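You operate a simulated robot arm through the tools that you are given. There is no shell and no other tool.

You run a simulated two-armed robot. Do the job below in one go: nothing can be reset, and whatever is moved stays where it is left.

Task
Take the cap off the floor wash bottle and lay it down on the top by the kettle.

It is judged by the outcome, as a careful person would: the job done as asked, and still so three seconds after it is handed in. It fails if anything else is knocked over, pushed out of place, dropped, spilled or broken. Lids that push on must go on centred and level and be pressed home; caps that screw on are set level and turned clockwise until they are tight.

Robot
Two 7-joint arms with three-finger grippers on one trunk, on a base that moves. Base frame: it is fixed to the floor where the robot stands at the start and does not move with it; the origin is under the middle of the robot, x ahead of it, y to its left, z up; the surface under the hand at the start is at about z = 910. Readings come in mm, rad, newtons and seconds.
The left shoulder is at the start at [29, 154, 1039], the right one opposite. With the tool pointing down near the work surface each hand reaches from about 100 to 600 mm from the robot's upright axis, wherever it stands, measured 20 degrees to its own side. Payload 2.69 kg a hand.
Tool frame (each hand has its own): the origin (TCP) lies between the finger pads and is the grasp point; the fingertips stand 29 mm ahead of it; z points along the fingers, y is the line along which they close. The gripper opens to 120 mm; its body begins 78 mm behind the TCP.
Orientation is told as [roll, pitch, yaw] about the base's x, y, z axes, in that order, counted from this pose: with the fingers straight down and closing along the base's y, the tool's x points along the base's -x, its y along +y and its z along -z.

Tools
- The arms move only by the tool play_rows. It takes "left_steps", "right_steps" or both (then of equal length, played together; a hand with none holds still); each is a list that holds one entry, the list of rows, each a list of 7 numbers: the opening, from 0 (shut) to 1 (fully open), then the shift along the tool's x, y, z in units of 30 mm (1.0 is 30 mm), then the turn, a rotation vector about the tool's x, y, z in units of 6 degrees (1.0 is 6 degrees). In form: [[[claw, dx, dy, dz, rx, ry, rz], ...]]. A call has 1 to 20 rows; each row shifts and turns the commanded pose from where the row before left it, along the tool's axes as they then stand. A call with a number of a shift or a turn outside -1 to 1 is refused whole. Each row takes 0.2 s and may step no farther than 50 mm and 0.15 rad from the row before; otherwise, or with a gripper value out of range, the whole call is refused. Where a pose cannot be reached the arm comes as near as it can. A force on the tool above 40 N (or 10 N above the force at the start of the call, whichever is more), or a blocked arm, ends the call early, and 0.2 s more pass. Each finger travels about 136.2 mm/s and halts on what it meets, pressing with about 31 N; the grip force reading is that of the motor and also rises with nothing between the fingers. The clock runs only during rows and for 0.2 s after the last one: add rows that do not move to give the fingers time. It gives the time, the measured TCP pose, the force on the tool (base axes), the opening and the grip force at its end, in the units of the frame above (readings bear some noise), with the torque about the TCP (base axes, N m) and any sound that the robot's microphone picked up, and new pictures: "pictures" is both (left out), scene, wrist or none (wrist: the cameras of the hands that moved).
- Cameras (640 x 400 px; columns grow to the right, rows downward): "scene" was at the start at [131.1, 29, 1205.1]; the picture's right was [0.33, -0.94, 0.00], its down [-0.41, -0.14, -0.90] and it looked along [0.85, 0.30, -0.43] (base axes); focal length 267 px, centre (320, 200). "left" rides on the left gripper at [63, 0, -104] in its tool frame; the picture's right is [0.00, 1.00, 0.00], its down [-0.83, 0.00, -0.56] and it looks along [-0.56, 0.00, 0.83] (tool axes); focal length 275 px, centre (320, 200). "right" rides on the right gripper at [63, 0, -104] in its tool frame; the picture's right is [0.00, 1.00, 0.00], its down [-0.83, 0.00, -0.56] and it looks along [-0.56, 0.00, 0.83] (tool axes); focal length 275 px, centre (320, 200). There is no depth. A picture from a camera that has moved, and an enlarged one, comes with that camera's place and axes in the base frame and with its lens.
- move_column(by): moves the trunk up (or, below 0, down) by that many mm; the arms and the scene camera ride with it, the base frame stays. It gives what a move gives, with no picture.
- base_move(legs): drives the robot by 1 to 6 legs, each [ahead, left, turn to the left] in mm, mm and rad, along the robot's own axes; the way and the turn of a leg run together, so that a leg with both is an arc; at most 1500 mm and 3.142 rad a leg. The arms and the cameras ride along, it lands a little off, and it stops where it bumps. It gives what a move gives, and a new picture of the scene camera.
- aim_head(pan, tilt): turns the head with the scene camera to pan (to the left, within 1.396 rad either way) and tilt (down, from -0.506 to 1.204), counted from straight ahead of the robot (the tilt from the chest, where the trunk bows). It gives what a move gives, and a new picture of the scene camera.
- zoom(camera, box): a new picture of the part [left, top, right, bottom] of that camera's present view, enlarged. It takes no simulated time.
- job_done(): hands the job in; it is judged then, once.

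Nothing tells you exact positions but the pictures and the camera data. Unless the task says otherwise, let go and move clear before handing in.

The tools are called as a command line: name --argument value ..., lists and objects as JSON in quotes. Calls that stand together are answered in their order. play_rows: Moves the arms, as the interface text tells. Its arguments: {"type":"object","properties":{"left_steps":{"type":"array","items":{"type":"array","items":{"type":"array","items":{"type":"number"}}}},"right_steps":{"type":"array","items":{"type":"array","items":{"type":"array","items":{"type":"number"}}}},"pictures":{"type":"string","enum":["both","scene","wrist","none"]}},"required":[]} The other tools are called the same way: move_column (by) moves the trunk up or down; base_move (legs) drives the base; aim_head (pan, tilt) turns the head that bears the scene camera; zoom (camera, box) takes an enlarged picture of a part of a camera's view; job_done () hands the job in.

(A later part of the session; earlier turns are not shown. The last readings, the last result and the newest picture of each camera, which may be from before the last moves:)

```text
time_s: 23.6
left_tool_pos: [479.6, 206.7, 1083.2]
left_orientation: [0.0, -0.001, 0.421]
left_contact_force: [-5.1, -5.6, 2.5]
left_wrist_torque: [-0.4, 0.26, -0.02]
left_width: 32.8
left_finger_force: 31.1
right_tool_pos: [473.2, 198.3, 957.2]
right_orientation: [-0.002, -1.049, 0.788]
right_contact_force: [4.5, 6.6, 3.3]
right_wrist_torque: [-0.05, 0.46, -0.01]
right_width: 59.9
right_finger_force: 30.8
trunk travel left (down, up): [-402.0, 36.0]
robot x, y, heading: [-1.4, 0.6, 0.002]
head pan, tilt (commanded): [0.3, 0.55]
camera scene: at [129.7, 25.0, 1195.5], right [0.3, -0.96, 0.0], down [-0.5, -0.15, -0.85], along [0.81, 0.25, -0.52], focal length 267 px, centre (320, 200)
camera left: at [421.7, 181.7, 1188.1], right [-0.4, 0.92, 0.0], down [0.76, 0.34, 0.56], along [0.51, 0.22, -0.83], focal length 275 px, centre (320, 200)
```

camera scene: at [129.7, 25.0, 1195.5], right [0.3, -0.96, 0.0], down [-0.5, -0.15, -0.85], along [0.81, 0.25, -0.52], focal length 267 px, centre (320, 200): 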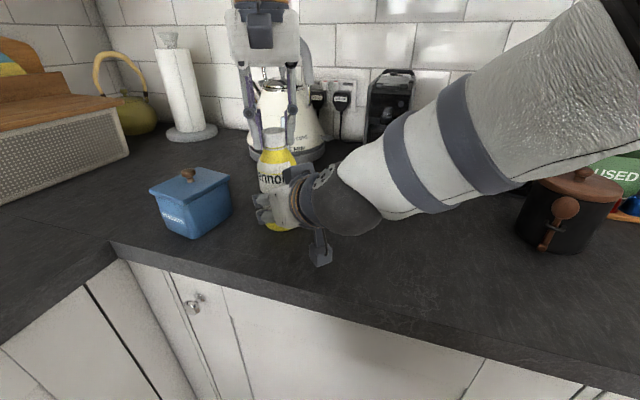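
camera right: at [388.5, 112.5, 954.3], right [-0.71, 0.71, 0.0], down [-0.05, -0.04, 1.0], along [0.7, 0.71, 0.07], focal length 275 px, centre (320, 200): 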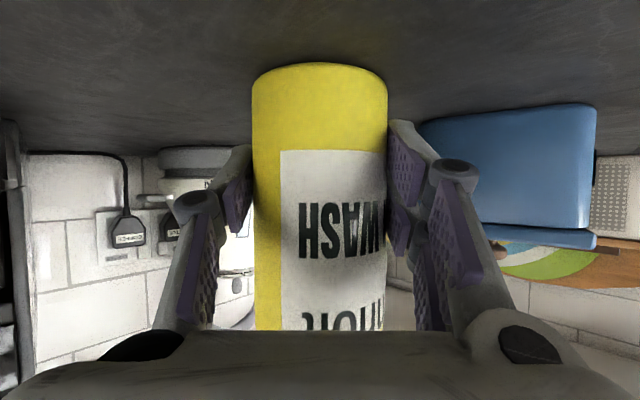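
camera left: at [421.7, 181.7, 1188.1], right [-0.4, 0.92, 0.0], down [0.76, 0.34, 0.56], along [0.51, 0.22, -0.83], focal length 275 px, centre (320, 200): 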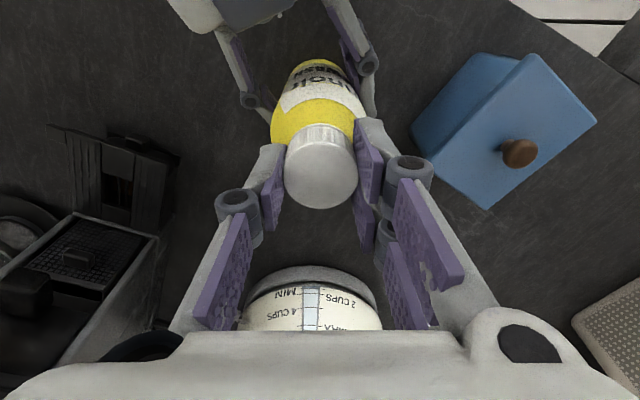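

zoom --camera "left" --box '[240, 50, 400, 220]'

zoom --camera "right" --box '[160, 40, 480, 340]'

```text
2.35 times, centred on (320, 135) of left
camera zoom: at [421.7, 181.7, 1188.1], right [-0.4, 0.92, 0.0], down [0.76, 0.34, 0.56], along [0.51, 0.22, -0.83], focal length 648 px, centre (320, 353)
```

zoom: 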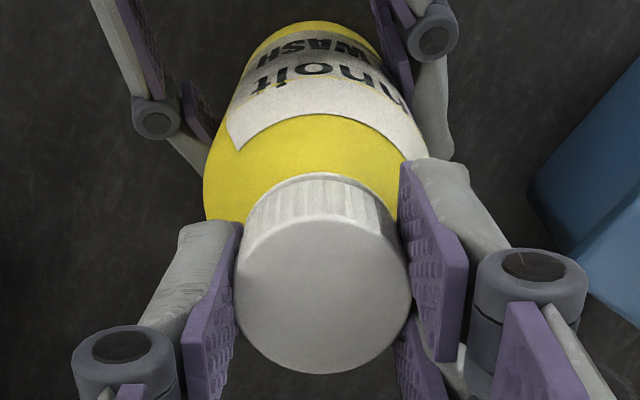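

```text
1.33 times, centred on (320, 190) of right
camera zoom: at [388.5, 112.4, 954.4], right [-0.71, 0.71, 0.0], down [-0.05, -0.04, 1.0], along [0.7, 0.71, 0.07], focal length 367 px, centre (320, 213)
```

zoom: 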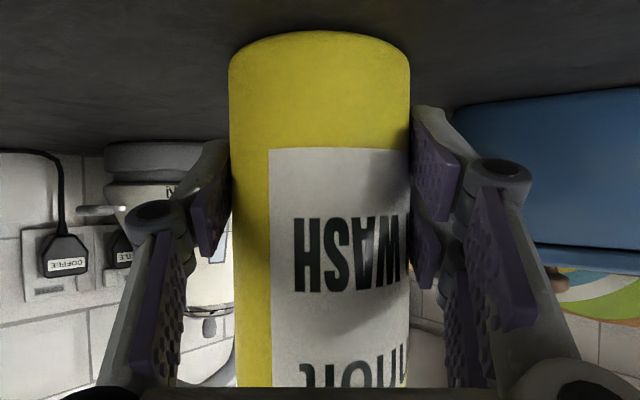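

The bottle hasn't rotated in the right hand, and the left hand turned 24° with little resistance. I'll continue counterclockwise to about 90°.

play_rows --left_steps '[[[0.1, 0, 0, -0.003, 0, 0, -0.8], [0.1, 0, 0, -0.003, 0, 0, -0.8], [0.1, 0, 0, -0.003, 0, 0, -0.8], [0.1, 0, 0, -0.003, 0, 0, -0.8], [0.1, 0, 0, -0.003, 0, 0, -0.8], [0.1, 0, 0, -0.003, 0, 0, -0.8], [0.1, 0, 0, -0.003, 0, 0, -0.8], [0.1, 0, 0, -0.003, 0, 0, -0.8], [0.1, 0, 0, -0.003, 0, 0, -0.8], [0.1, 0, 0, -0.003, 0, 0, -0.8], [0.1, 0, 0, -0.003, 0, 0, -0.8], [0.1, 0, 0, -0.003, 0, 0, -0.8], [0.1, 0, 0, -0.003, 0, 0, -0.8], [0.1, 0, 0, 0, 0, 0, 0]]]' --pictures "both"

zoom --camera "left" --box '[240, 50, 400, 220]'

```text
time_s: 26.6
left_tool_pos: [479.5, 208.4, 1085.3]
left_orientation: [-0.001, 0.0, 1.508]
left_contact_force: [-1.2, -3.2, -1.0]
left_wrist_torque: [-0.29, -0.02, 0.02]
left_width: 32.8
left_finger_force: 31.0
right_tool_pos: [473.4, 199.6, 958.1]
right_orientation: [-0.003, -1.05, 0.788]
right_contact_force: [0.6, 3.3, 4.7]
right_wrist_torque: [-0.12, 0.28, 0.08]
right_width: 60.0
right_finger_force: 30.7
trunk travel left (down, up): [-402.0, 36.0]
robot x, y, heading: [-3.3, -1.5, -0.0]
head pan, tilt (commanded): [0.3, 0.55]
camera scene: at [129.8, 24.8, 1195.5], right [0.3, -0.96, 0.0], down [-0.5, -0.15, -0.85], along [0.81, 0.25, -0.52], focal length 267 px, centre (320, 200)
camera left: at [474.7, 144.6, 1189.9], right [-1.0, 0.07, 0.0], down [0.06, 0.83, 0.56], along [0.04, 0.55, -0.83], focal length 275 px, centre (320, 200)
```

scene: 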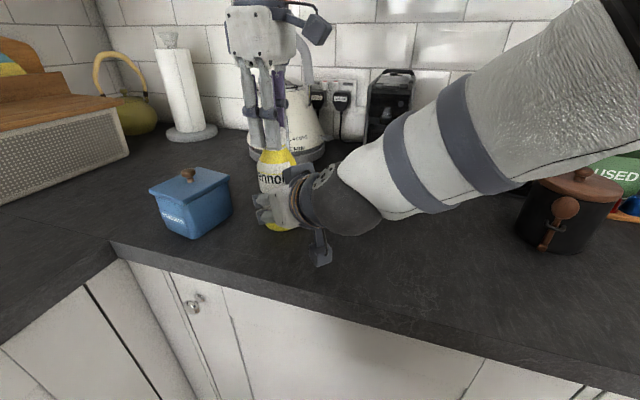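
left: 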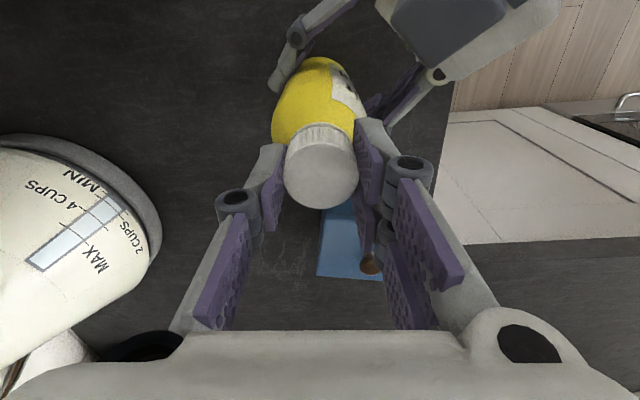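

```text
2.35 times, centred on (320, 135) of left
camera zoom: at [474.7, 144.6, 1189.9], right [-1.0, 0.07, 0.0], down [0.06, 0.83, 0.56], along [0.04, 0.55, -0.83], focal length 648 px, centre (320, 353)
```

zoom: 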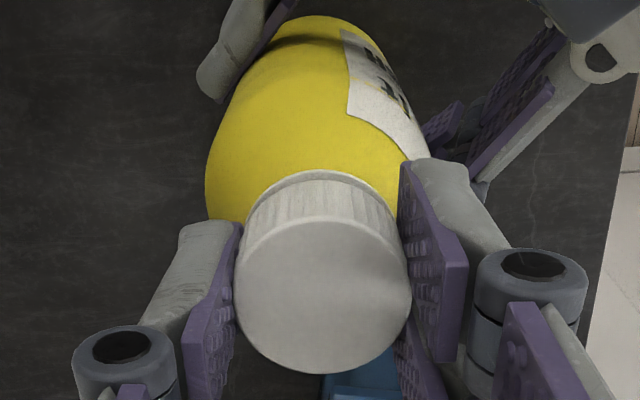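

The bottle stays still and the cap appears to turn freely with the hand. I'll keep unscrewing toward 180°.

play_rows --left_steps '[[[0.1, 0, 0, -0.0015, 0, 0, -0.8], [0.1, 0, 0, -0.0015, 0, 0, -0.8], [0.1, 0, 0, -0.0015, 0, 0, -0.8], [0.1, 0, 0, -0.0015, 0, 0, -0.8], [0.1, 0, 0, -0.0015, 0, 0, -0.8], [0.1, 0, 0, -0.0015, 0, 0, -0.8], [0.1, 0, 0, -0.0015, 0, 0, -0.8], [0.1, 0, 0, -0.0015, 0, 0, -0.8], [0.1, 0, 0, -0.0015, 0, 0, -0.8], [0.1, 0, 0, -0.0015, 0, 0, -0.8], [0.1, 0, 0, -0.0015, 0, 0, -0.8], [0.1, 0, 0, -0.0015, 0, 0, -0.8], [0.1, 0, 0, -0.0015, 0, 0, -0.8], [0.1, 0, 0, -0.0015, 0, 0, -0.8], [0.1, 0, 0, -0.0015, 0, 0, -0.8], [0.1, 0, 0, -0.0015, 0, 0, -0.8], [0.1, 0, 0, 0, 0, 0, 0]]]' --pictures "both"

zoom --camera "left" --box '[240, 50, 400, 220]'

```text
time_s: 30.2
left_tool_pos: [481.3, 206.8, 1083.9]
left_orientation: [0.0, 0.0, 2.849]
left_contact_force: [-8.9, -2.1, 2.7]
left_wrist_torque: [-0.13, 0.61, 0.01]
left_width: 32.6
left_finger_force: 30.7
right_tool_pos: [473.4, 198.4, 956.6]
right_orientation: [-0.003, -1.05, 0.787]
right_contact_force: [9.8, 0.8, -0.6]
right_wrist_torque: [-0.06, 0.54, -0.04]
right_width: 60.0
right_finger_force: 31.1
trunk travel left (down, up): [-402.0, 36.0]
robot x, y, heading: [-2.8, -1.9, -0.001]
head pan, tilt (commanded): [0.3, 0.55]
camera scene: at [130.1, 24.9, 1195.5], right [0.3, -0.96, 0.0], down [-0.5, -0.15, -0.85], along [0.81, 0.25, -0.52], focal length 267 px, centre (320, 200)
camera left: at [540.1, 188.5, 1189.6], right [-0.29, -0.96, 0.0], down [-0.8, 0.24, 0.56], along [-0.53, 0.16, -0.83], focal length 275 px, centre (320, 200)
```

scene: 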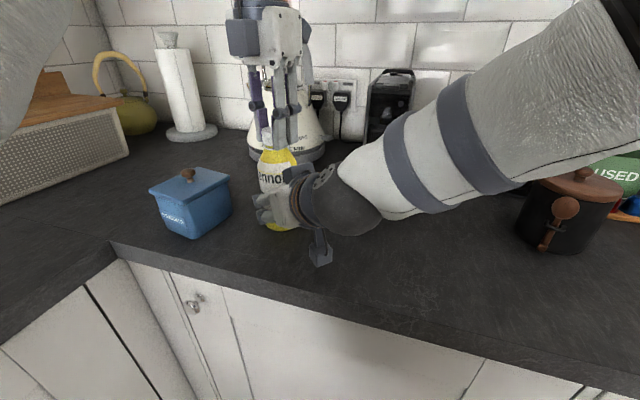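
left: 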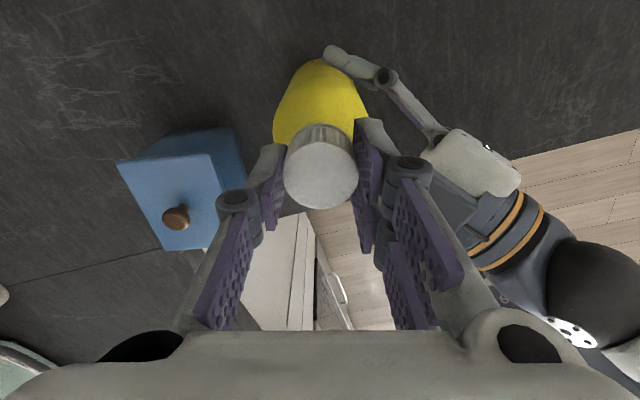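

```text
2.35 times, centred on (320, 135) of left
camera zoom: at [540.1, 188.5, 1189.6], right [-0.29, -0.96, 0.0], down [-0.8, 0.24, 0.56], along [-0.53, 0.16, -0.83], focal length 648 px, centre (320, 353)
```

zoom: 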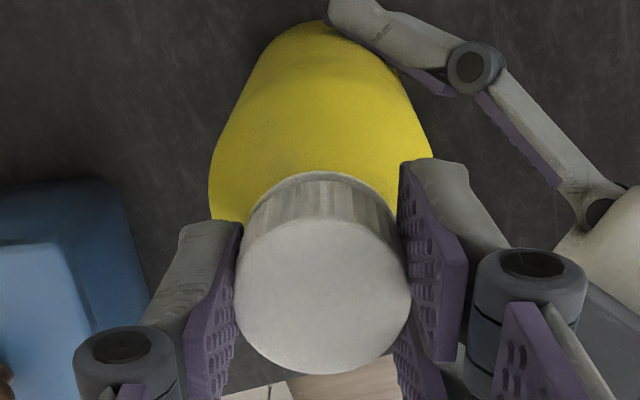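

Some sideways force has built up because the cap is slightly off the hand's turning axis. I'll ease the hand about 1.5 mm to relieve it and keep turning.

play_rows --left_steps '[[[0.1, -0.0225, 0.012, 0, 0, 0, 0], [0.1, -0.0225, 0.012, 0, 0, 0, 0], [0.1, 0, 0, -0.0015, 0, 0, -0.8], [0.1, 0, 0, -0.0015, 0, 0, -0.8], [0.1, 0, 0, -0.0015, 0, 0, -0.8], [0.1, 0, 0, -0.0015, 0, 0, -0.8], [0.1, 0, 0, -0.0015, 0, 0, -0.8], [0.1, 0, 0, -0.0015, 0, 0, -0.8], [0.1, 0, 0, -0.0015, 0, 0, -0.8], [0.1, 0, 0, -0.0015, 0, 0, -0.8], [0.1, 0, 0, -0.0015, 0, 0, -0.8], [0.1, 0, 0, -0.0015, 0, 0, -0.8], [0.1, 0, 0, -0.0015, 0, 0, -0.8], [0.1, 0, 0, -0.0015, 0, 0, -0.8], [0.1, 0, 0, 0, 0, 0, 0]]]' --pictures "both"

zoom --camera "scene" --box '[220, 60, 340, 240]'

```text
time_s: 32.8
left_tool_pos: [478.2, 251.5, 1084.6]
left_orientation: [0.016, 0.009, -2.636]
left_contact_force: [6.5, -7.7, 14.0]
left_wrist_torque: [-0.87, -0.2, 0.07]
left_width: 35.7
left_finger_force: 30.9
left hand out of reach, approached as far as the arm can: row 9, 10, 11, 12
right_tool_pos: [466.9, 201.6, 956.7]
right_orientation: [-0.006, -1.046, 0.808]
right_contact_force: [-5.8, 7.6, 4.9]
right_wrist_torque: [-0.31, -0.66, 0.27]
right_width: 68.7
right_finger_force: 30.8
trunk travel left (down, up): [-402.0, 36.0]
robot x, y, heading: [-1.9, -2.0, -0.003]
head pan, tilt (commanded): [0.3, 0.55]
stopped in row 12 (left hand): the force on the tool passed its limit at 45 N (the readings are from after the stop); the commanded pose is now the measured one
camera scene: at [129.2, 24.2, 1195.7], right [0.3, -0.96, 0.0], down [-0.5, -0.15, -0.85], along [0.81, 0.25, -0.52], focal length 267 px, centre (320, 200)
camera left: at [531.6, 282.4, 1190.4], right [0.48, -0.88, 0.01], down [-0.74, -0.39, 0.55], along [-0.48, -0.27, -0.84], focal length 275 px, centre (320, 200)
```

scene: 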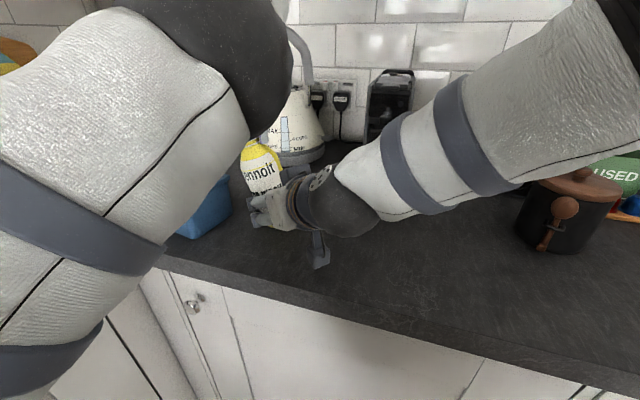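
left: 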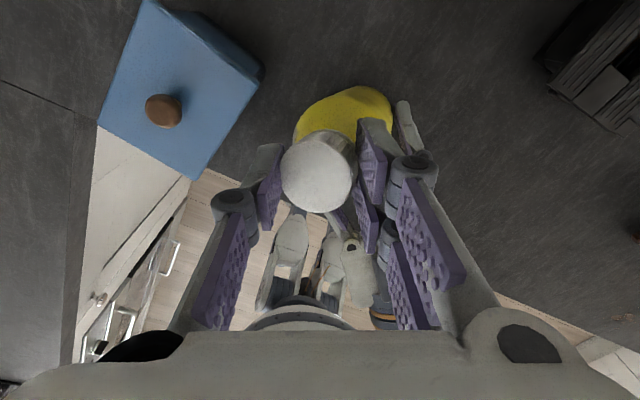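

```text
2.22 times, centred on (280, 150) of scene
camera zoom: at [129.2, 24.2, 1195.7], right [0.3, -0.96, 0.0], down [-0.5, -0.15, -0.85], along [0.81, 0.25, -0.52], focal length 594 px, centre (409, 311)
```

zoom: 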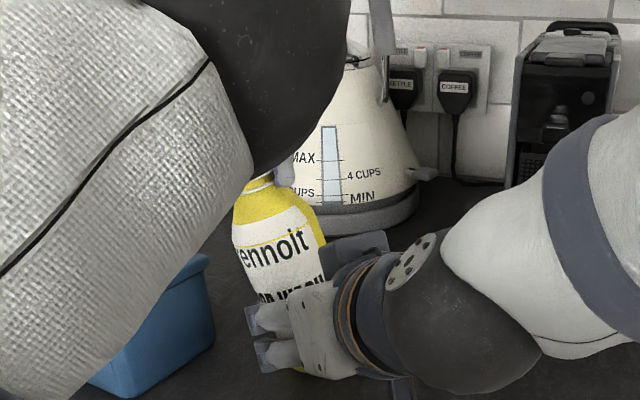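

The last turn went past the left wrist's range and the hand drifted about 45 mm left. The bottle is now tilted but held by both hands, with the cap still on. I'll retrace the path step by step to bring it upright.

play_rows --left_steps '[[[0.1, -0.111, 0.224, 0, 0, 0, 0.56], [0.1, -0.098, 0.23, 0, 0, 0, 0.56], [0.1, -0.084, 0.236, 0, 0, 0, 0.56], [0.1, 0, 0, 0, 0, 0, 0]]]' --pictures "both"

```text
time_s: 33.8
left_tool_pos: [481.4, 228.9, 1083.4]
left_orientation: [0.009, 0.009, -2.812]
left_contact_force: [9.1, -3.1, 26.0]
left_wrist_torque: [-0.35, -0.41, 0.06]
left_width: 32.9
left_finger_force: 31.2
right_tool_pos: [468.4, 198.9, 954.1]
right_orientation: [-0.004, -1.039, 0.801]
right_contact_force: [-7.3, -7.1, -7.7]
right_wrist_torque: [-0.48, -0.71, 0.12]
right_width: 62.9
right_finger_force: 30.5
trunk travel left (down, up): [-402.0, 36.0]
robot x, y, heading: [-0.4, -0.1, -0.001]
head pan, tilt (commanded): [0.3, 0.55]
camera scene: at [129.2, 23.7, 1195.6], right [0.3, -0.96, 0.0], down [-0.5, -0.15, -0.85], along [0.81, 0.25, -0.52], focal length 267 px, centre (320, 200)
camera left: at [537.8, 249.5, 1188.8], right [0.32, -0.95, 0.01], down [-0.79, -0.26, 0.55], along [-0.52, -0.18, -0.84], focal length 275 px, centre (320, 200)
```

scene: 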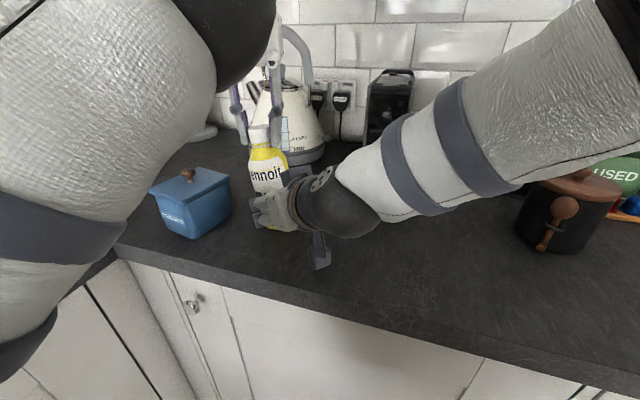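
left: 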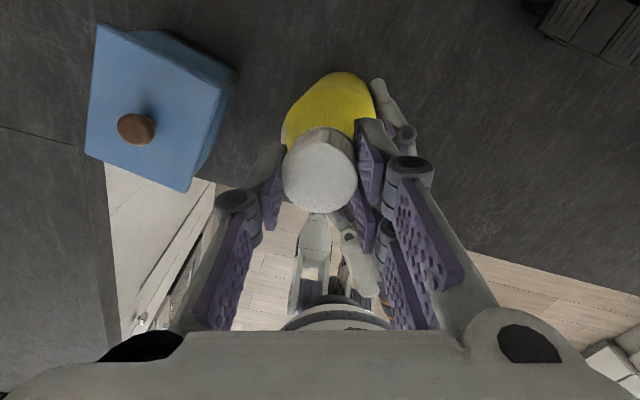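

It is coming back, though the upward force suggests the bottle is being pressed down. I'll continue the return while raising the hand slightly.

play_rows --left_steps '[[[0.1, -0.095, 0.232, -0.05, 0, 0, 0.56], [0.1, -0.081, 0.237, -0.05, 0, 0, 0.56], [0.1, -0.068, 0.241, -0.05, 0, 0, 0.56], [0.1, 0, 0, 0, 0, 0, 0]]]' --pictures "both"

zoom --camera "scene" --box '[200, 60, 360, 260]'

zoom --camera "right" --box '[160, 40, 480, 340]'

```text
time_s: 34.8
left_tool_pos: [479.3, 208.7, 1086.1]
left_orientation: [0.006, 0.004, -2.987]
left_contact_force: [-1.9, 12.7, -7.9]
left_wrist_torque: [0.68, -0.13, 0.04]
left_width: 32.3
left_finger_force: 30.9
right_tool_pos: [471.3, 201.2, 956.3]
right_orientation: [-0.004, -1.047, 0.796]
right_contact_force: [1.5, -11.4, 5.0]
right_wrist_torque: [0.95, 0.3, -0.12]
right_width: 60.3
right_finger_force: 30.5
trunk travel left (down, up): [-402.0, 36.0]
robot x, y, heading: [-1.7, 0.4, -0.006]
head pan, tilt (commanded): [0.3, 0.55]
camera scene: at [130.4, 25.3, 1195.4], right [0.3, -0.96, 0.0], down [-0.5, -0.15, -0.85], along [0.81, 0.25, -0.52], focal length 267 px, centre (320, 200)
camera left: at [539.9, 218.8, 1190.9], right [0.15, -0.99, 0.01], down [-0.82, -0.12, 0.55], along [-0.55, -0.09, -0.83], focal length 275 px, centre (320, 200)
```

scene: 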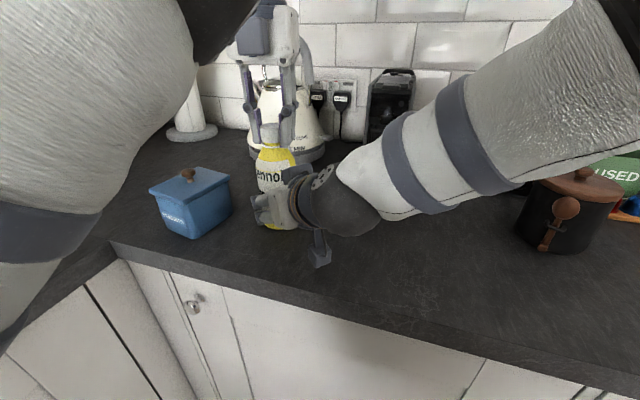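
left: 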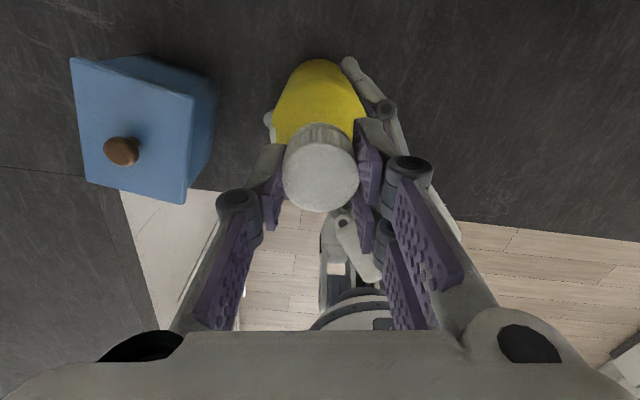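

```text
2.00 times, centred on (280, 160) of scene
camera zoom: at [130.4, 25.3, 1195.4], right [0.3, -0.96, 0.0], down [-0.5, -0.15, -0.85], along [0.81, 0.25, -0.52], focal length 535 px, centre (400, 280)
```

zoom: 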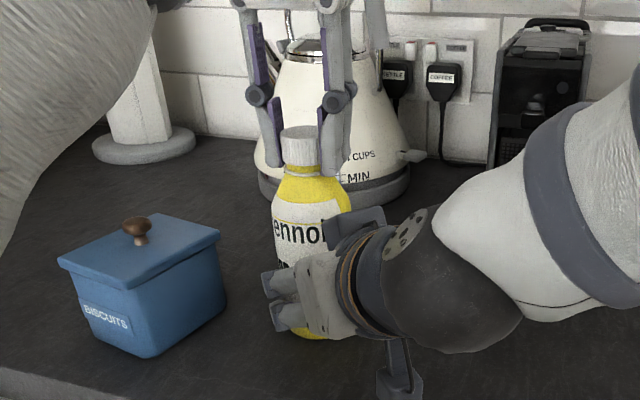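

```text
1.33 times, centred on (320, 190) of right
camera zoom: at [387.6, 113.7, 953.7], right [-0.71, 0.7, -0.01], down [-0.05, -0.04, 1.0], along [0.7, 0.71, 0.06], focal length 367 px, centre (320, 213)
```

zoom: 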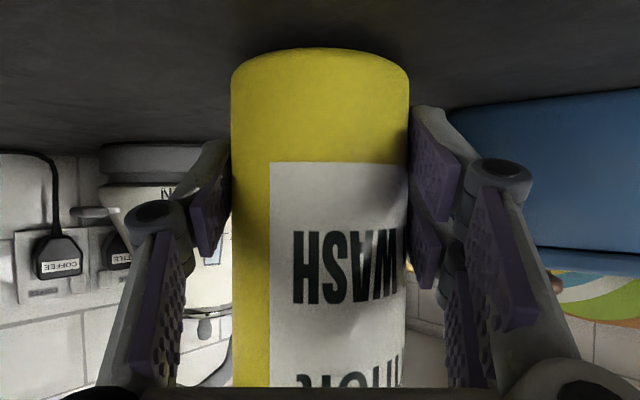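

The bottle is upright again but about 4 mm off the counter, with some sideways load. I'll lower both hands together to set it back down and ease the left hand sideways to remove the load.

play_rows --left_steps '[[[0.1, 0.003, -0.016, 0.033, 0, 0, 0], [0.1, 0.003, -0.016, 0.033, 0, 0, 0], [0.1, 0.003, -0.016, 0.033, 0, 0, 0], [0.1, 0.002, -0.016, 0.033, 0, 0, 0], [0.1, 0, 0, 0, 0, 0, 0]]]' --right_steps '[[[0.3, 0.029, 0, 0.017, 0, 0, 0], [0.3, 0.029, 0, 0.017, 0, 0, 0], [0.3, 0.029, 0, 0.017, 0, 0, 0], [0.3, 0.028, 0, 0.016, 0, 0, 0], [0.3, 0, 0, 0, 0, 0, 0]]]' --pictures "both"

zoom --camera "right" --box '[160, 40, 480, 340]'

zoom --camera "scene" --box '[200, 60, 360, 260]'

```text
time_s: 36.0
left_tool_pos: [479.0, 209.2, 1083.3]
left_orientation: [0.011, 0.007, -2.988]
left_contact_force: [-7.2, -2.0, -20.5]
left_wrist_torque: [-0.13, 0.53, 0.0]
left_width: 32.3
left_finger_force: 30.8
right_tool_pos: [470.7, 200.6, 952.6]
right_orientation: [-0.006, -1.045, 0.802]
right_contact_force: [9.6, 2.5, 22.6]
right_wrist_torque: [0.11, 0.17, -0.07]
right_width: 60.4
right_finger_force: 31.4
trunk travel left (down, up): [-402.0, 36.0]
robot x, y, heading: [1.0, -0.4, -0.002]
head pan, tilt (commanded): [0.3, 0.55]
camera scene: at [130.0, 25.2, 1195.6], right [0.3, -0.96, 0.0], down [-0.5, -0.15, -0.85], along [0.81, 0.25, -0.52], focal length 267 px, centre (320, 200)
camera right: at [386.7, 114.1, 950.1], right [-0.72, 0.7, -0.01], down [-0.05, -0.04, 1.0], along [0.69, 0.72, 0.06], focal length 275 px, centre (320, 200)
camera left: at [539.3, 219.8, 1188.6], right [0.15, -0.99, 0.01], down [-0.83, -0.12, 0.55], along [-0.54, -0.09, -0.83], focal length 275 px, centre (320, 200)
```

scene: 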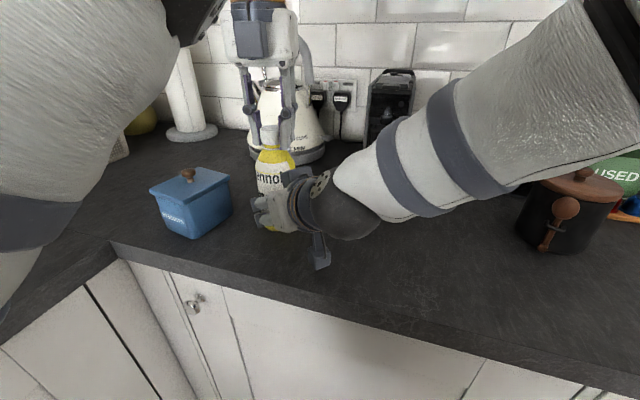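
right: 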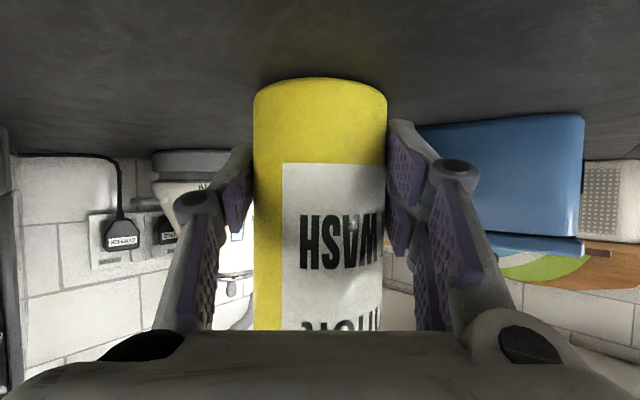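
left: 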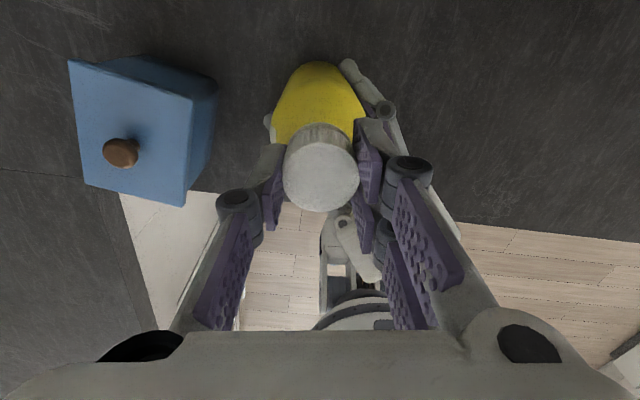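

```text
1.33 times, centred on (320, 190) of right
camera zoom: at [386.7, 114.1, 950.1], right [-0.72, 0.7, -0.01], down [-0.05, -0.04, 1.0], along [0.69, 0.72, 0.06], focal length 367 px, centre (320, 213)
```

zoom: 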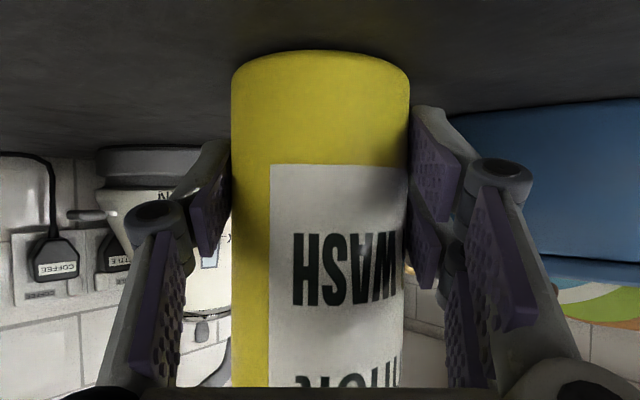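

```text
2.00 times, centred on (280, 160) of scene
camera zoom: at [130.0, 25.2, 1195.6], right [0.3, -0.96, 0.0], down [-0.5, -0.15, -0.85], along [0.81, 0.25, -0.52], focal length 535 px, centre (400, 280)
```

zoom: 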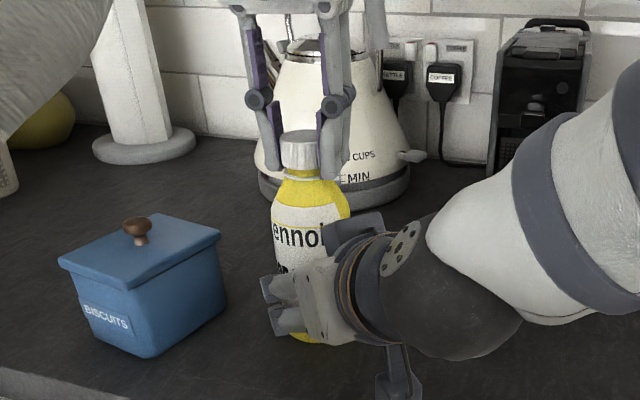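

The hands are now pulling against each other vertically by about 20 N. I'll lower the left hand a little more to relieve that.

play_rows --left_steps '[[[0.1, -0.01, 0, 0.03, 0, 0, 0], [0.1, -0.01, 0, 0.03, 0, 0, 0], [0.1, -0.01, 0, 0.02, 0, 0, 0], [0.1, 0, 0, 0, 0, 0, 0]]]' --pictures "none"

```text
time_s: 37.0
left_tool_pos: [477.3, 210.9, 1083.1]
left_orientation: [0.008, 0.013, -2.987]
left_contact_force: [-1.0, -0.3, -3.2]
left_wrist_torque: [0.01, 0.04, 0.02]
left_width: 32.6
left_finger_force: 31.5
right_tool_pos: [469.6, 200.6, 951.7]
right_orientation: [-0.005, -1.044, 0.803]
right_contact_force: [7.7, 4.0, 19.7]
right_wrist_torque: [0.56, -0.49, -0.04]
right_width: 60.0
right_finger_force: 31.2
trunk travel left (down, up): [-402.0, 36.0]
robot x, y, heading: [-1.9, -2.6, -0.002]
head pan, tilt (commanded): [0.3, 0.55]
```

The left hand is relaxed now, while the right is pressing the bottle down by about 20 N. I'll lift the right hand about 1 mm to even that out.

play_rows --right_steps '[[[0.3, -0.025, 0, -0.004, 0, 0, 0], [0.3, -0.025, 0, -0.004, 0, 0, 0], [0.3, 0, 0, 0, 0, 0, 0]]]' --pictures "both"

zoom --camera "right" --box '[160, 40, 480, 340]'

zoom --camera "scene" --box '[200, 60, 360, 260]'

```text
time_s: 37.8
left_tool_pos: [475.8, 209.1, 1081.2]
left_orientation: [0.008, 0.01, -2.986]
left_contact_force: [0.0, 3.1, 2.1]
left_wrist_torque: [0.17, -0.11, -0.05]
left_width: 32.4
left_finger_force: 31.1
right_tool_pos: [470.1, 200.8, 953.1]
right_orientation: [0.0, -1.041, 0.8]
right_contact_force: [3.5, -2.3, 10.4]
right_wrist_torque: [0.61, -0.18, -0.05]
right_width: 60.2
right_finger_force: 31.0
trunk travel left (down, up): [-402.0, 36.0]
robot x, y, heading: [2.3, 0.6, -0.002]
head pan, tilt (commanded): [0.3, 0.55]
camera scene: at [129.6, 24.9, 1195.5], right [0.3, -0.96, 0.0], down [-0.5, -0.15, -0.85], along [0.81, 0.25, -0.52], focal length 267 px, centre (320, 200)
camera right: at [385.9, 113.8, 950.2], right [-0.72, 0.7, -0.01], down [-0.05, -0.04, 1.0], along [0.7, 0.72, 0.06], focal length 275 px, centre (320, 200)
```

scene: 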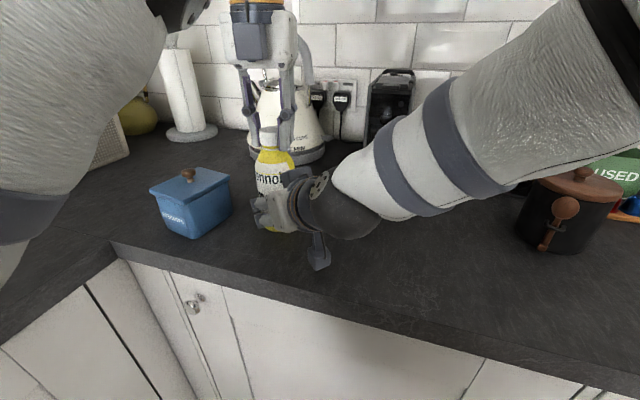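
right: 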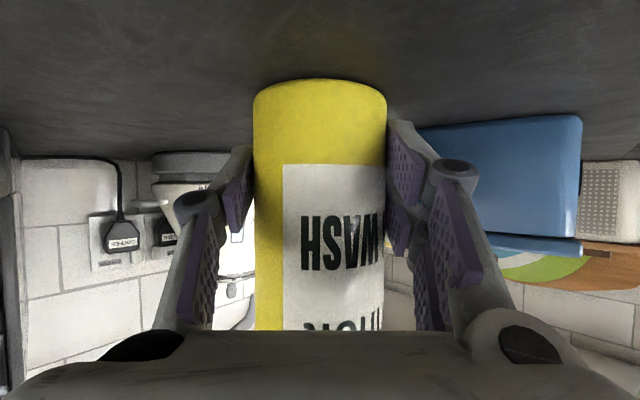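

```text
1.33 times, centred on (320, 190) of right
camera zoom: at [385.9, 113.8, 950.2], right [-0.72, 0.7, -0.01], down [-0.05, -0.04, 1.0], along [0.7, 0.72, 0.06], focal length 367 px, centre (320, 213)
```

zoom: 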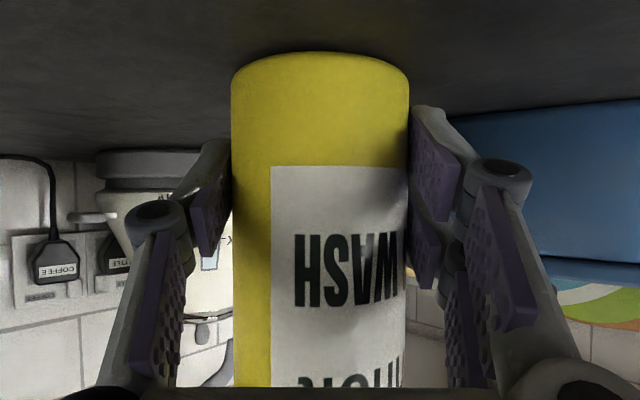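

```text
2.00 times, centred on (280, 160) of scene
camera zoom: at [129.6, 24.9, 1195.5], right [0.3, -0.96, 0.0], down [-0.5, -0.15, -0.85], along [0.81, 0.25, -0.52], focal length 535 px, centre (400, 280)
```

zoom: 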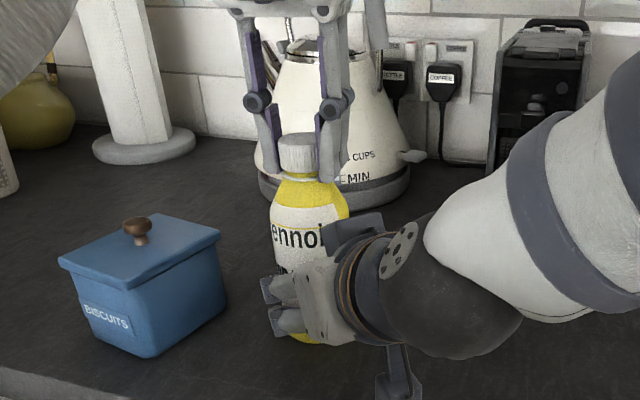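

Forces are low and the bottle stands upright on the counter. I'll open the left fingers, lift clear and look at the cap.

play_rows --left_steps '[[[0.32, 0, 0, 0, 0, 0, 0], [0.42, 0, 0, 0, 0, 0, 0], [0.5, 0, 0, 0, 0, 0, 0], [0.5, 0, 0, 0, 0, 0, 0], [0.5, 0, 0, -0.4, 0, 0, 0], [0.5, 0, 0, -0.4, 0, 0, 0], [0.5, 0, 0, -0.4, 0, 0, 0], [0.5, 0, 0, 0, 0, 0, 0]]]' --pictures "both"

zoom --camera "scene" --box '[200, 60, 360, 260]'

zoom --camera "left" --box '[220, 40, 420, 220]'

```text
time_s: 39.6
left_tool_pos: [478.0, 208.3, 1116.9]
left_orientation: [0.009, 0.007, -2.989]
left_contact_force: [-0.7, 0.1, 0.2]
left_wrist_torque: [-0.02, 0.01, 0.0]
left_width: 60.1
left_finger_force: 0.0
right_tool_pos: [468.8, 201.5, 952.4]
right_orientation: [-0.002, -1.042, 0.801]
right_contact_force: [-1.5, -1.3, 1.1]
right_wrist_torque: [0.07, 0.02, 0.02]
right_width: 60.3
right_finger_force: 30.9
trunk travel left (down, up): [-402.0, 36.0]
robot x, y, heading: [3.5, -0.2, -0.001]
head pan, tilt (commanded): [0.3, 0.55]
camera scene: at [129.9, 25.1, 1195.5], right [0.3, -0.96, 0.0], down [-0.5, -0.15, -0.85], along [0.81, 0.25, -0.52], focal length 267 px, centre (320, 200)
camera left: at [537.6, 219.1, 1221.8], right [0.15, -0.99, 0.01], down [-0.83, -0.12, 0.55], along [-0.54, -0.09, -0.84], focal length 275 px, centre (320, 200)
```

scene: 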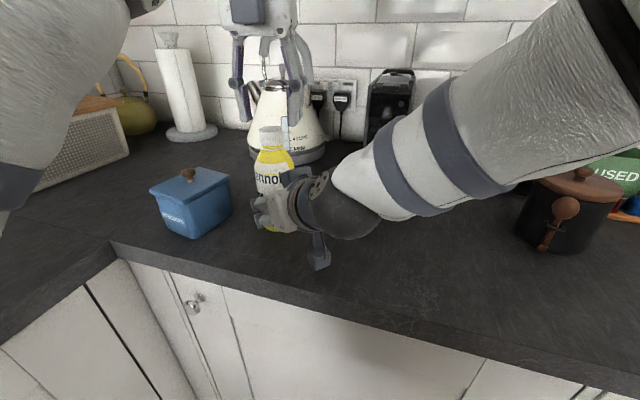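
left: 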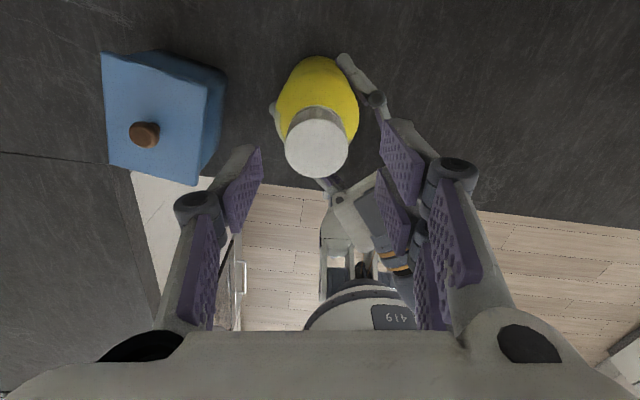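

```text
2.00 times, centred on (280, 160) of scene
camera zoom: at [129.9, 25.1, 1195.5], right [0.3, -0.96, 0.0], down [-0.5, -0.15, -0.85], along [0.81, 0.25, -0.52], focal length 535 px, centre (400, 280)
```

zoom: 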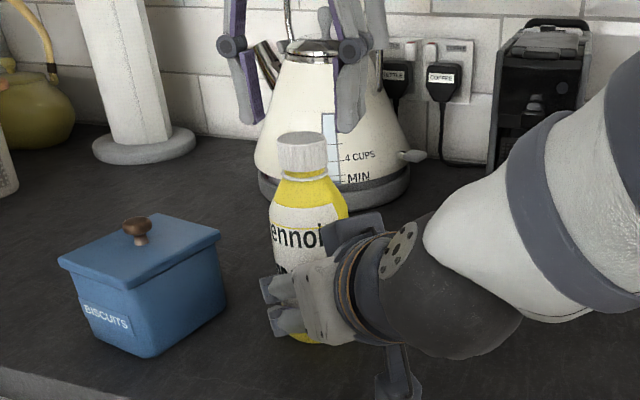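

```text
2.22 times, centred on (320, 130) of left
camera zoom: at [537.6, 219.1, 1221.8], right [0.15, -0.99, 0.01], down [-0.83, -0.12, 0.55], along [-0.54, -0.09, -0.84], focal length 612 px, centre (320, 356)
```

zoom: 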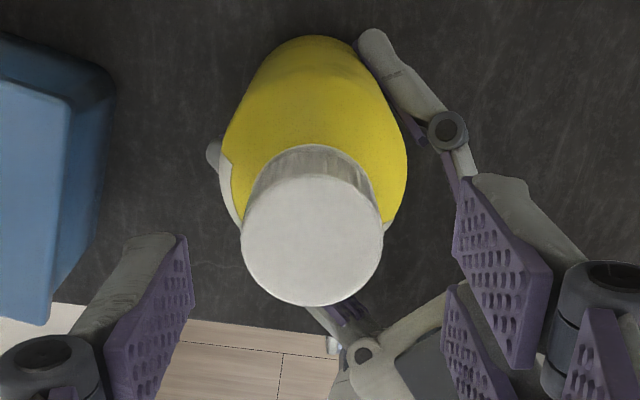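

zoom --camera "scene" --box '[240, 110, 310, 170]'

```text
6.67 times, centred on (275, 140) of scene
camera zoom: at [129.9, 25.1, 1195.5], right [0.3, -0.96, 0.0], down [-0.5, -0.15, -0.85], along [0.81, 0.25, -0.52], focal length 1782 px, centre (620, 600)
```

zoom: 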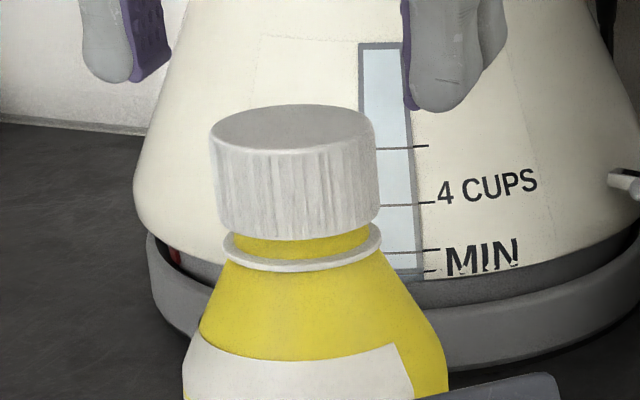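

The cap has clearly risen about 5 mm off the neck ring, so it is unscrewing. I'll wind the raised, open left hand back clockwise for another stroke.

play_rows --left_steps '[[[0.5, 0, 0, 0, 0, 0, 1], [0.5, 0, 0, 0, 0, 0, 1], [0.5, 0, 0, 0, 0, 0, 1], [0.5, 0, 0, 0, 0, 0, 1], [0.5, 0, 0, 0, 0, 0, 1], [0.5, 0, 0, 0, 0, 0, 1], [0.5, 0, 0, 0, 0, 0, 1], [0.5, 0, 0, 0, 0, 0, 1], [0.5, 0, 0, 0, 0, 0, 1], [0.5, 0, 0, 0, 0, 0, 1], [0.5, 0, 0, 0, 0, 0, 1], [0.5, 0, 0, 0, 0, 0, 1], [0.5, 0, 0, 0, 0, 0, 1], [0.5, 0, 0, 0, 0, 0, 1], [0.5, 0, 0, 0, 0, 0, 1], [0.5, 0, 0, 0, 0, 0, 1], [0.5, 0, 0, 0, 0, 0, 0]]]' --pictures "scene"

```text
time_s: 43.2
left_tool_pos: [478.5, 210.2, 1117.9]
left_orientation: [-0.009, 0.007, 1.619]
left_contact_force: [0.0, 0.6, 0.0]
left_wrist_torque: [-0.01, -0.04, -0.01]
left_width: 59.9
left_finger_force: 0.1
right_tool_pos: [471.3, 201.7, 952.9]
right_orientation: [-0.003, -1.042, 0.799]
right_contact_force: [-0.3, -0.1, -2.3]
right_wrist_torque: [0.01, 0.03, 0.03]
right_width: 60.2
right_finger_force: 31.0
trunk travel left (down, up): [-402.0, 36.0]
robot x, y, heading: [1.9, -1.1, 0.001]
head pan, tilt (commanded): [0.3, 0.55]
camera scene: at [130.2, 25.3, 1195.5], right [0.3, -0.96, 0.0], down [-0.5, -0.15, -0.85], along [0.81, 0.25, -0.52], focal length 267 px, centre (320, 200)
```

scene: 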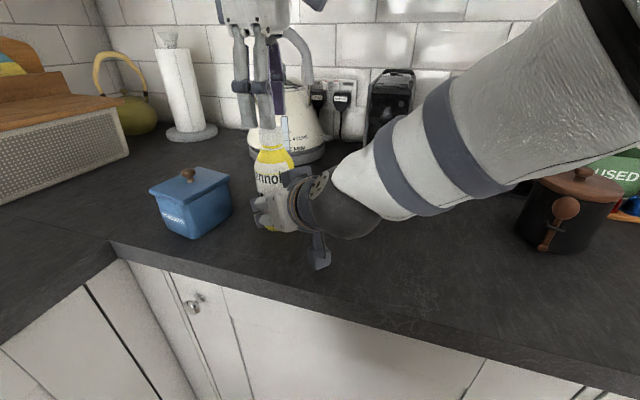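

play_rows --left_steps '[[[0.5, 0, 0, 0, 0, 0, 1], [0.5, 0, 0, 0, 0, 0, 1], [0.5, 0, 0, 0, 0, 0, 1], [0.5, 0, 0, 0, 0, 0, 1], [0.5, 0, 0, 0, 0, 0, 1], [0.5, 0, 0, 0, 0, 0, 1], [0.5, 0, 0, 0, 0, 0, 1], [0.5, 0, 0, 0, 0, 0, 1], [0.5, 0, 0, 0, 0, 0, 1], [0.5, 0, 0, 0, 0, 0, 1], [0.5, 0, 0, 0, 0, 0, 1], [0.5, 0, 0, 0, 0, 0, 1], [0.5, 0, 0, 0, 0, 0, 1], [0.5, 0, 0, 0, 0, 0, 1], [0.5, 0, 0, 0, 0, 0, 1], [0.5, 0, 0, 0, 0, 0, 0.5], [0.5, 0, 0, 0, 0, 0, 0]]]' --pictures "both"

zoom --camera "left" --box '[240, 80, 400, 180]'

```text
time_s: 46.8
left_tool_pos: [478.6, 209.6, 1118.0]
left_orientation: [-0.006, -0.009, -0.003]
left_contact_force: [1.2, -0.4, -0.5]
left_wrist_torque: [-0.01, 0.0, -0.02]
left_width: 59.8
left_finger_force: 0.1
right_tool_pos: [470.4, 201.8, 952.2]
right_orientation: [-0.002, -1.043, 0.8]
right_contact_force: [-1.2, 0.4, -2.7]
right_wrist_torque: [-0.04, 0.02, -0.01]
right_width: 60.3
right_finger_force: 31.1
trunk travel left (down, up): [-402.0, 36.0]
robot x, y, heading: [-1.8, -1.0, 0.003]
head pan, tilt (commanded): [0.3, 0.55]
camera scene: at [130.2, 25.3, 1195.5], right [0.3, -0.96, 0.0], down [-0.5, -0.15, -0.85], along [0.81, 0.25, -0.52], focal length 267 px, centre (320, 200)
camera left: at [413.4, 211.4, 1222.1], right [0.01, 1.0, -0.01], down [0.83, 0.0, 0.56], along [0.56, -0.01, -0.83], focal length 275 px, centre (320, 200)
```

scene: 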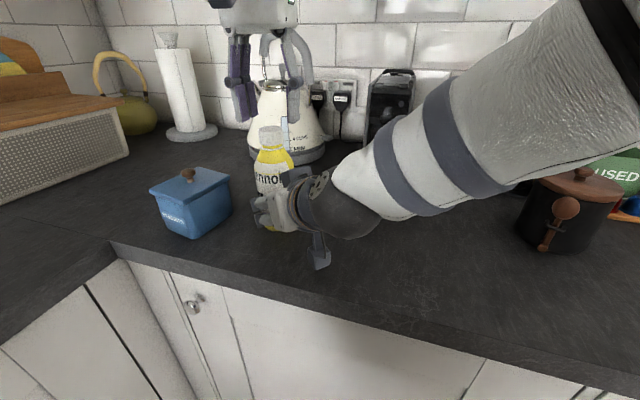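
left: 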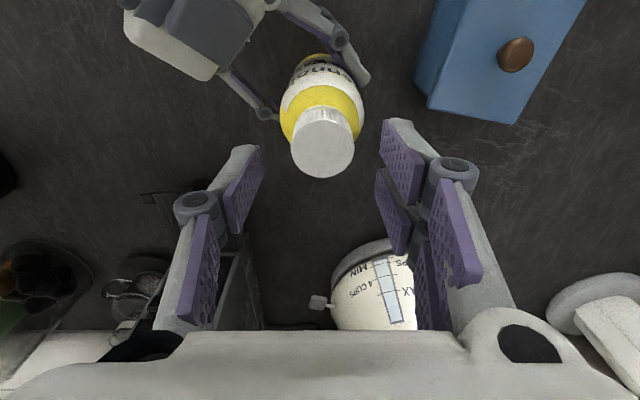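

```text
4.00 times, centred on (320, 130) of left
camera zoom: at [413.4, 211.4, 1222.1], right [0.01, 1.0, -0.01], down [0.83, 0.0, 0.56], along [0.56, -0.01, -0.83], focal length 1101 px, centre (320, 480)
```

zoom: 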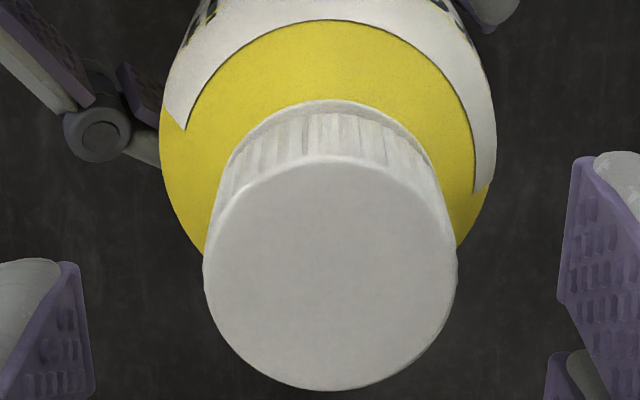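

The cap is centred about 1 mm from the hand axis. I'll correct that offset and the hand's slight tilt, then descend onto the cap, which now sits about 5 mm higher.

play_rows --left_steps '[[[0.5, 0.035, 0.037, 0, -0.057, 0.086, 0], [0.5, 0, 0, 0.25, 0, 0, 0], [0.5, 0, 0, 0.25, 0, 0, 0], [0.5, 0, 0, 0.25, 0, 0, 0], [0.5, 0, 0, 0.25, 0, 0, 0], [0.5, 0, 0, 0, 0, 0, 0]]]' --pictures "both"

zoom --camera "left" --box '[220, 110, 420, 235]'

zoom --camera "scene" --box '[220, 90, 340, 190]'

```text
time_s: 48.2
left_tool_pos: [475.6, 209.0, 1086.8]
left_orientation: [0.0, 0.0, 0.0]
left_contact_force: [0.6, 0.7, 0.1]
left_wrist_torque: [0.01, -0.01, 0.03]
left_width: 60.0
left_finger_force: 0.1
right_tool_pos: [471.2, 201.5, 954.1]
right_orientation: [-0.003, -1.042, 0.802]
right_contact_force: [-0.7, 0.3, -2.8]
right_wrist_torque: [-0.04, 0.01, -0.02]
right_width: 60.2
right_finger_force: 31.0
trunk travel left (down, up): [-402.0, 36.0]
robot x, y, heading: [-2.2, 0.5, -0.002]
head pan, tilt (commanded): [0.3, 0.55]
camera scene: at [130.2, 25.3, 1195.5], right [0.3, -0.96, 0.0], down [-0.5, -0.15, -0.85], along [0.81, 0.25, -0.52], focal length 267 px, centre (320, 200)
camera left: at [411.9, 211.4, 1192.3], right [0.01, 1.0, 0.0], down [0.83, -0.01, 0.56], along [0.56, -0.01, -0.83], focal length 275 px, centre (320, 200)
```

scene: 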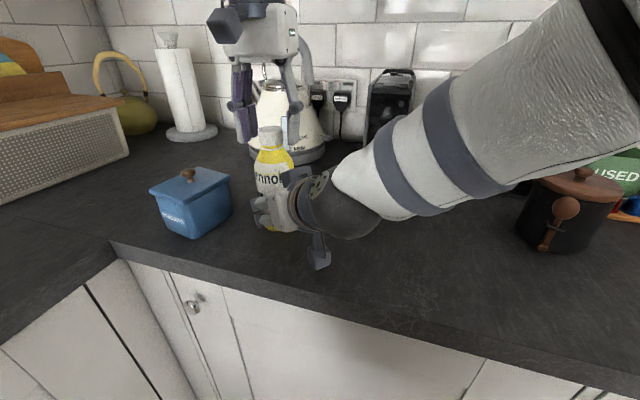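
left: 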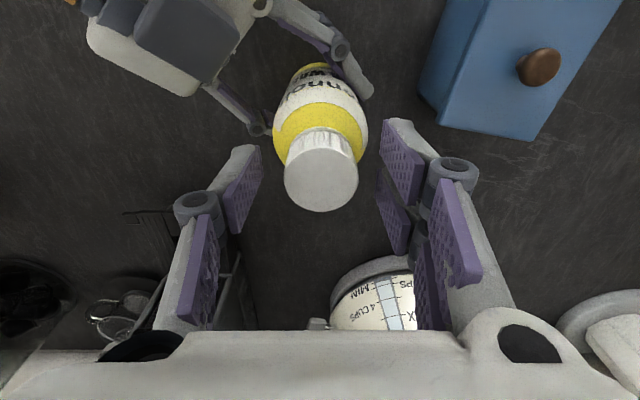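

```text
3.20 times, centred on (320, 172) of left
camera zoom: at [411.9, 211.4, 1192.3], right [0.01, 1.0, 0.0], down [0.83, -0.01, 0.56], along [0.56, -0.01, -0.83], focal length 881 px, centre (320, 288)
```

zoom: 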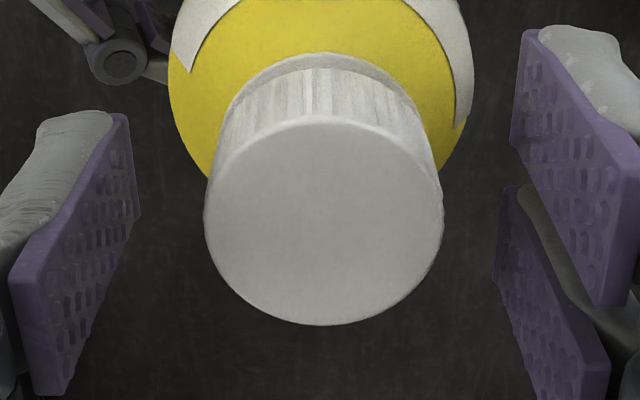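

```text
4.00 times, centred on (280, 140) of scene
camera zoom: at [130.2, 25.3, 1195.5], right [0.3, -0.96, 0.0], down [-0.5, -0.15, -0.85], along [0.81, 0.25, -0.52], focal length 1069 px, centre (480, 440)
```

zoom: 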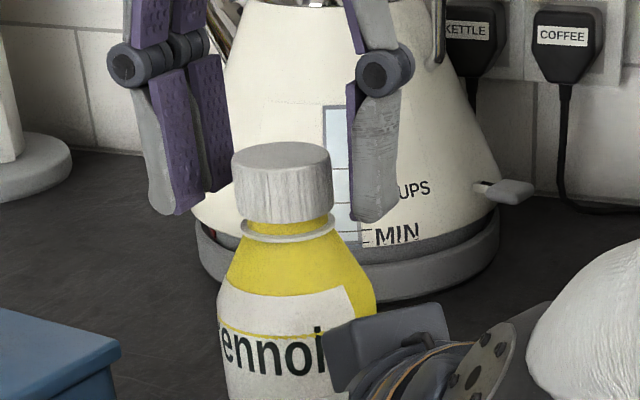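

Well aligned, so I'll close on the cap again.

play_rows --left_steps '[[[0.42, 0, 0, 0, 0, 0, 0], [0.36, 0, 0, 0, 0, 0, 0], [0.32, 0, 0, 0, 0, 0, 0], [0.28, 0, 0, 0, 0, 0, 0], [0.2, 0, 0, 0, 0, 0, 0], [0.1, 0, 0, 0, 0, 0, 0], [0.1, 0, 0, 0, 0, 0, 0]]]' --pictures "none"

```text
time_s: 49.8
left_tool_pos: [475.4, 210.4, 1087.2]
left_orientation: [-0.002, 0.001, -0.002]
left_contact_force: [-0.2, 1.8, -0.1]
left_wrist_torque: [-0.11, 0.03, 0.02]
left_width: 32.7
left_finger_force: 31.2
right_tool_pos: [469.7, 201.6, 952.9]
right_orientation: [-0.003, -1.043, 0.8]
right_contact_force: [0.0, -1.9, -3.2]
right_wrist_torque: [0.33, 0.06, 0.0]
right_width: 60.0
right_finger_force: 31.3
trunk travel left (down, up): [-402.0, 36.0]
robot x, y, heading: [0.7, -0.5, -0.003]
head pan, tilt (commanded): [0.3, 0.55]
```

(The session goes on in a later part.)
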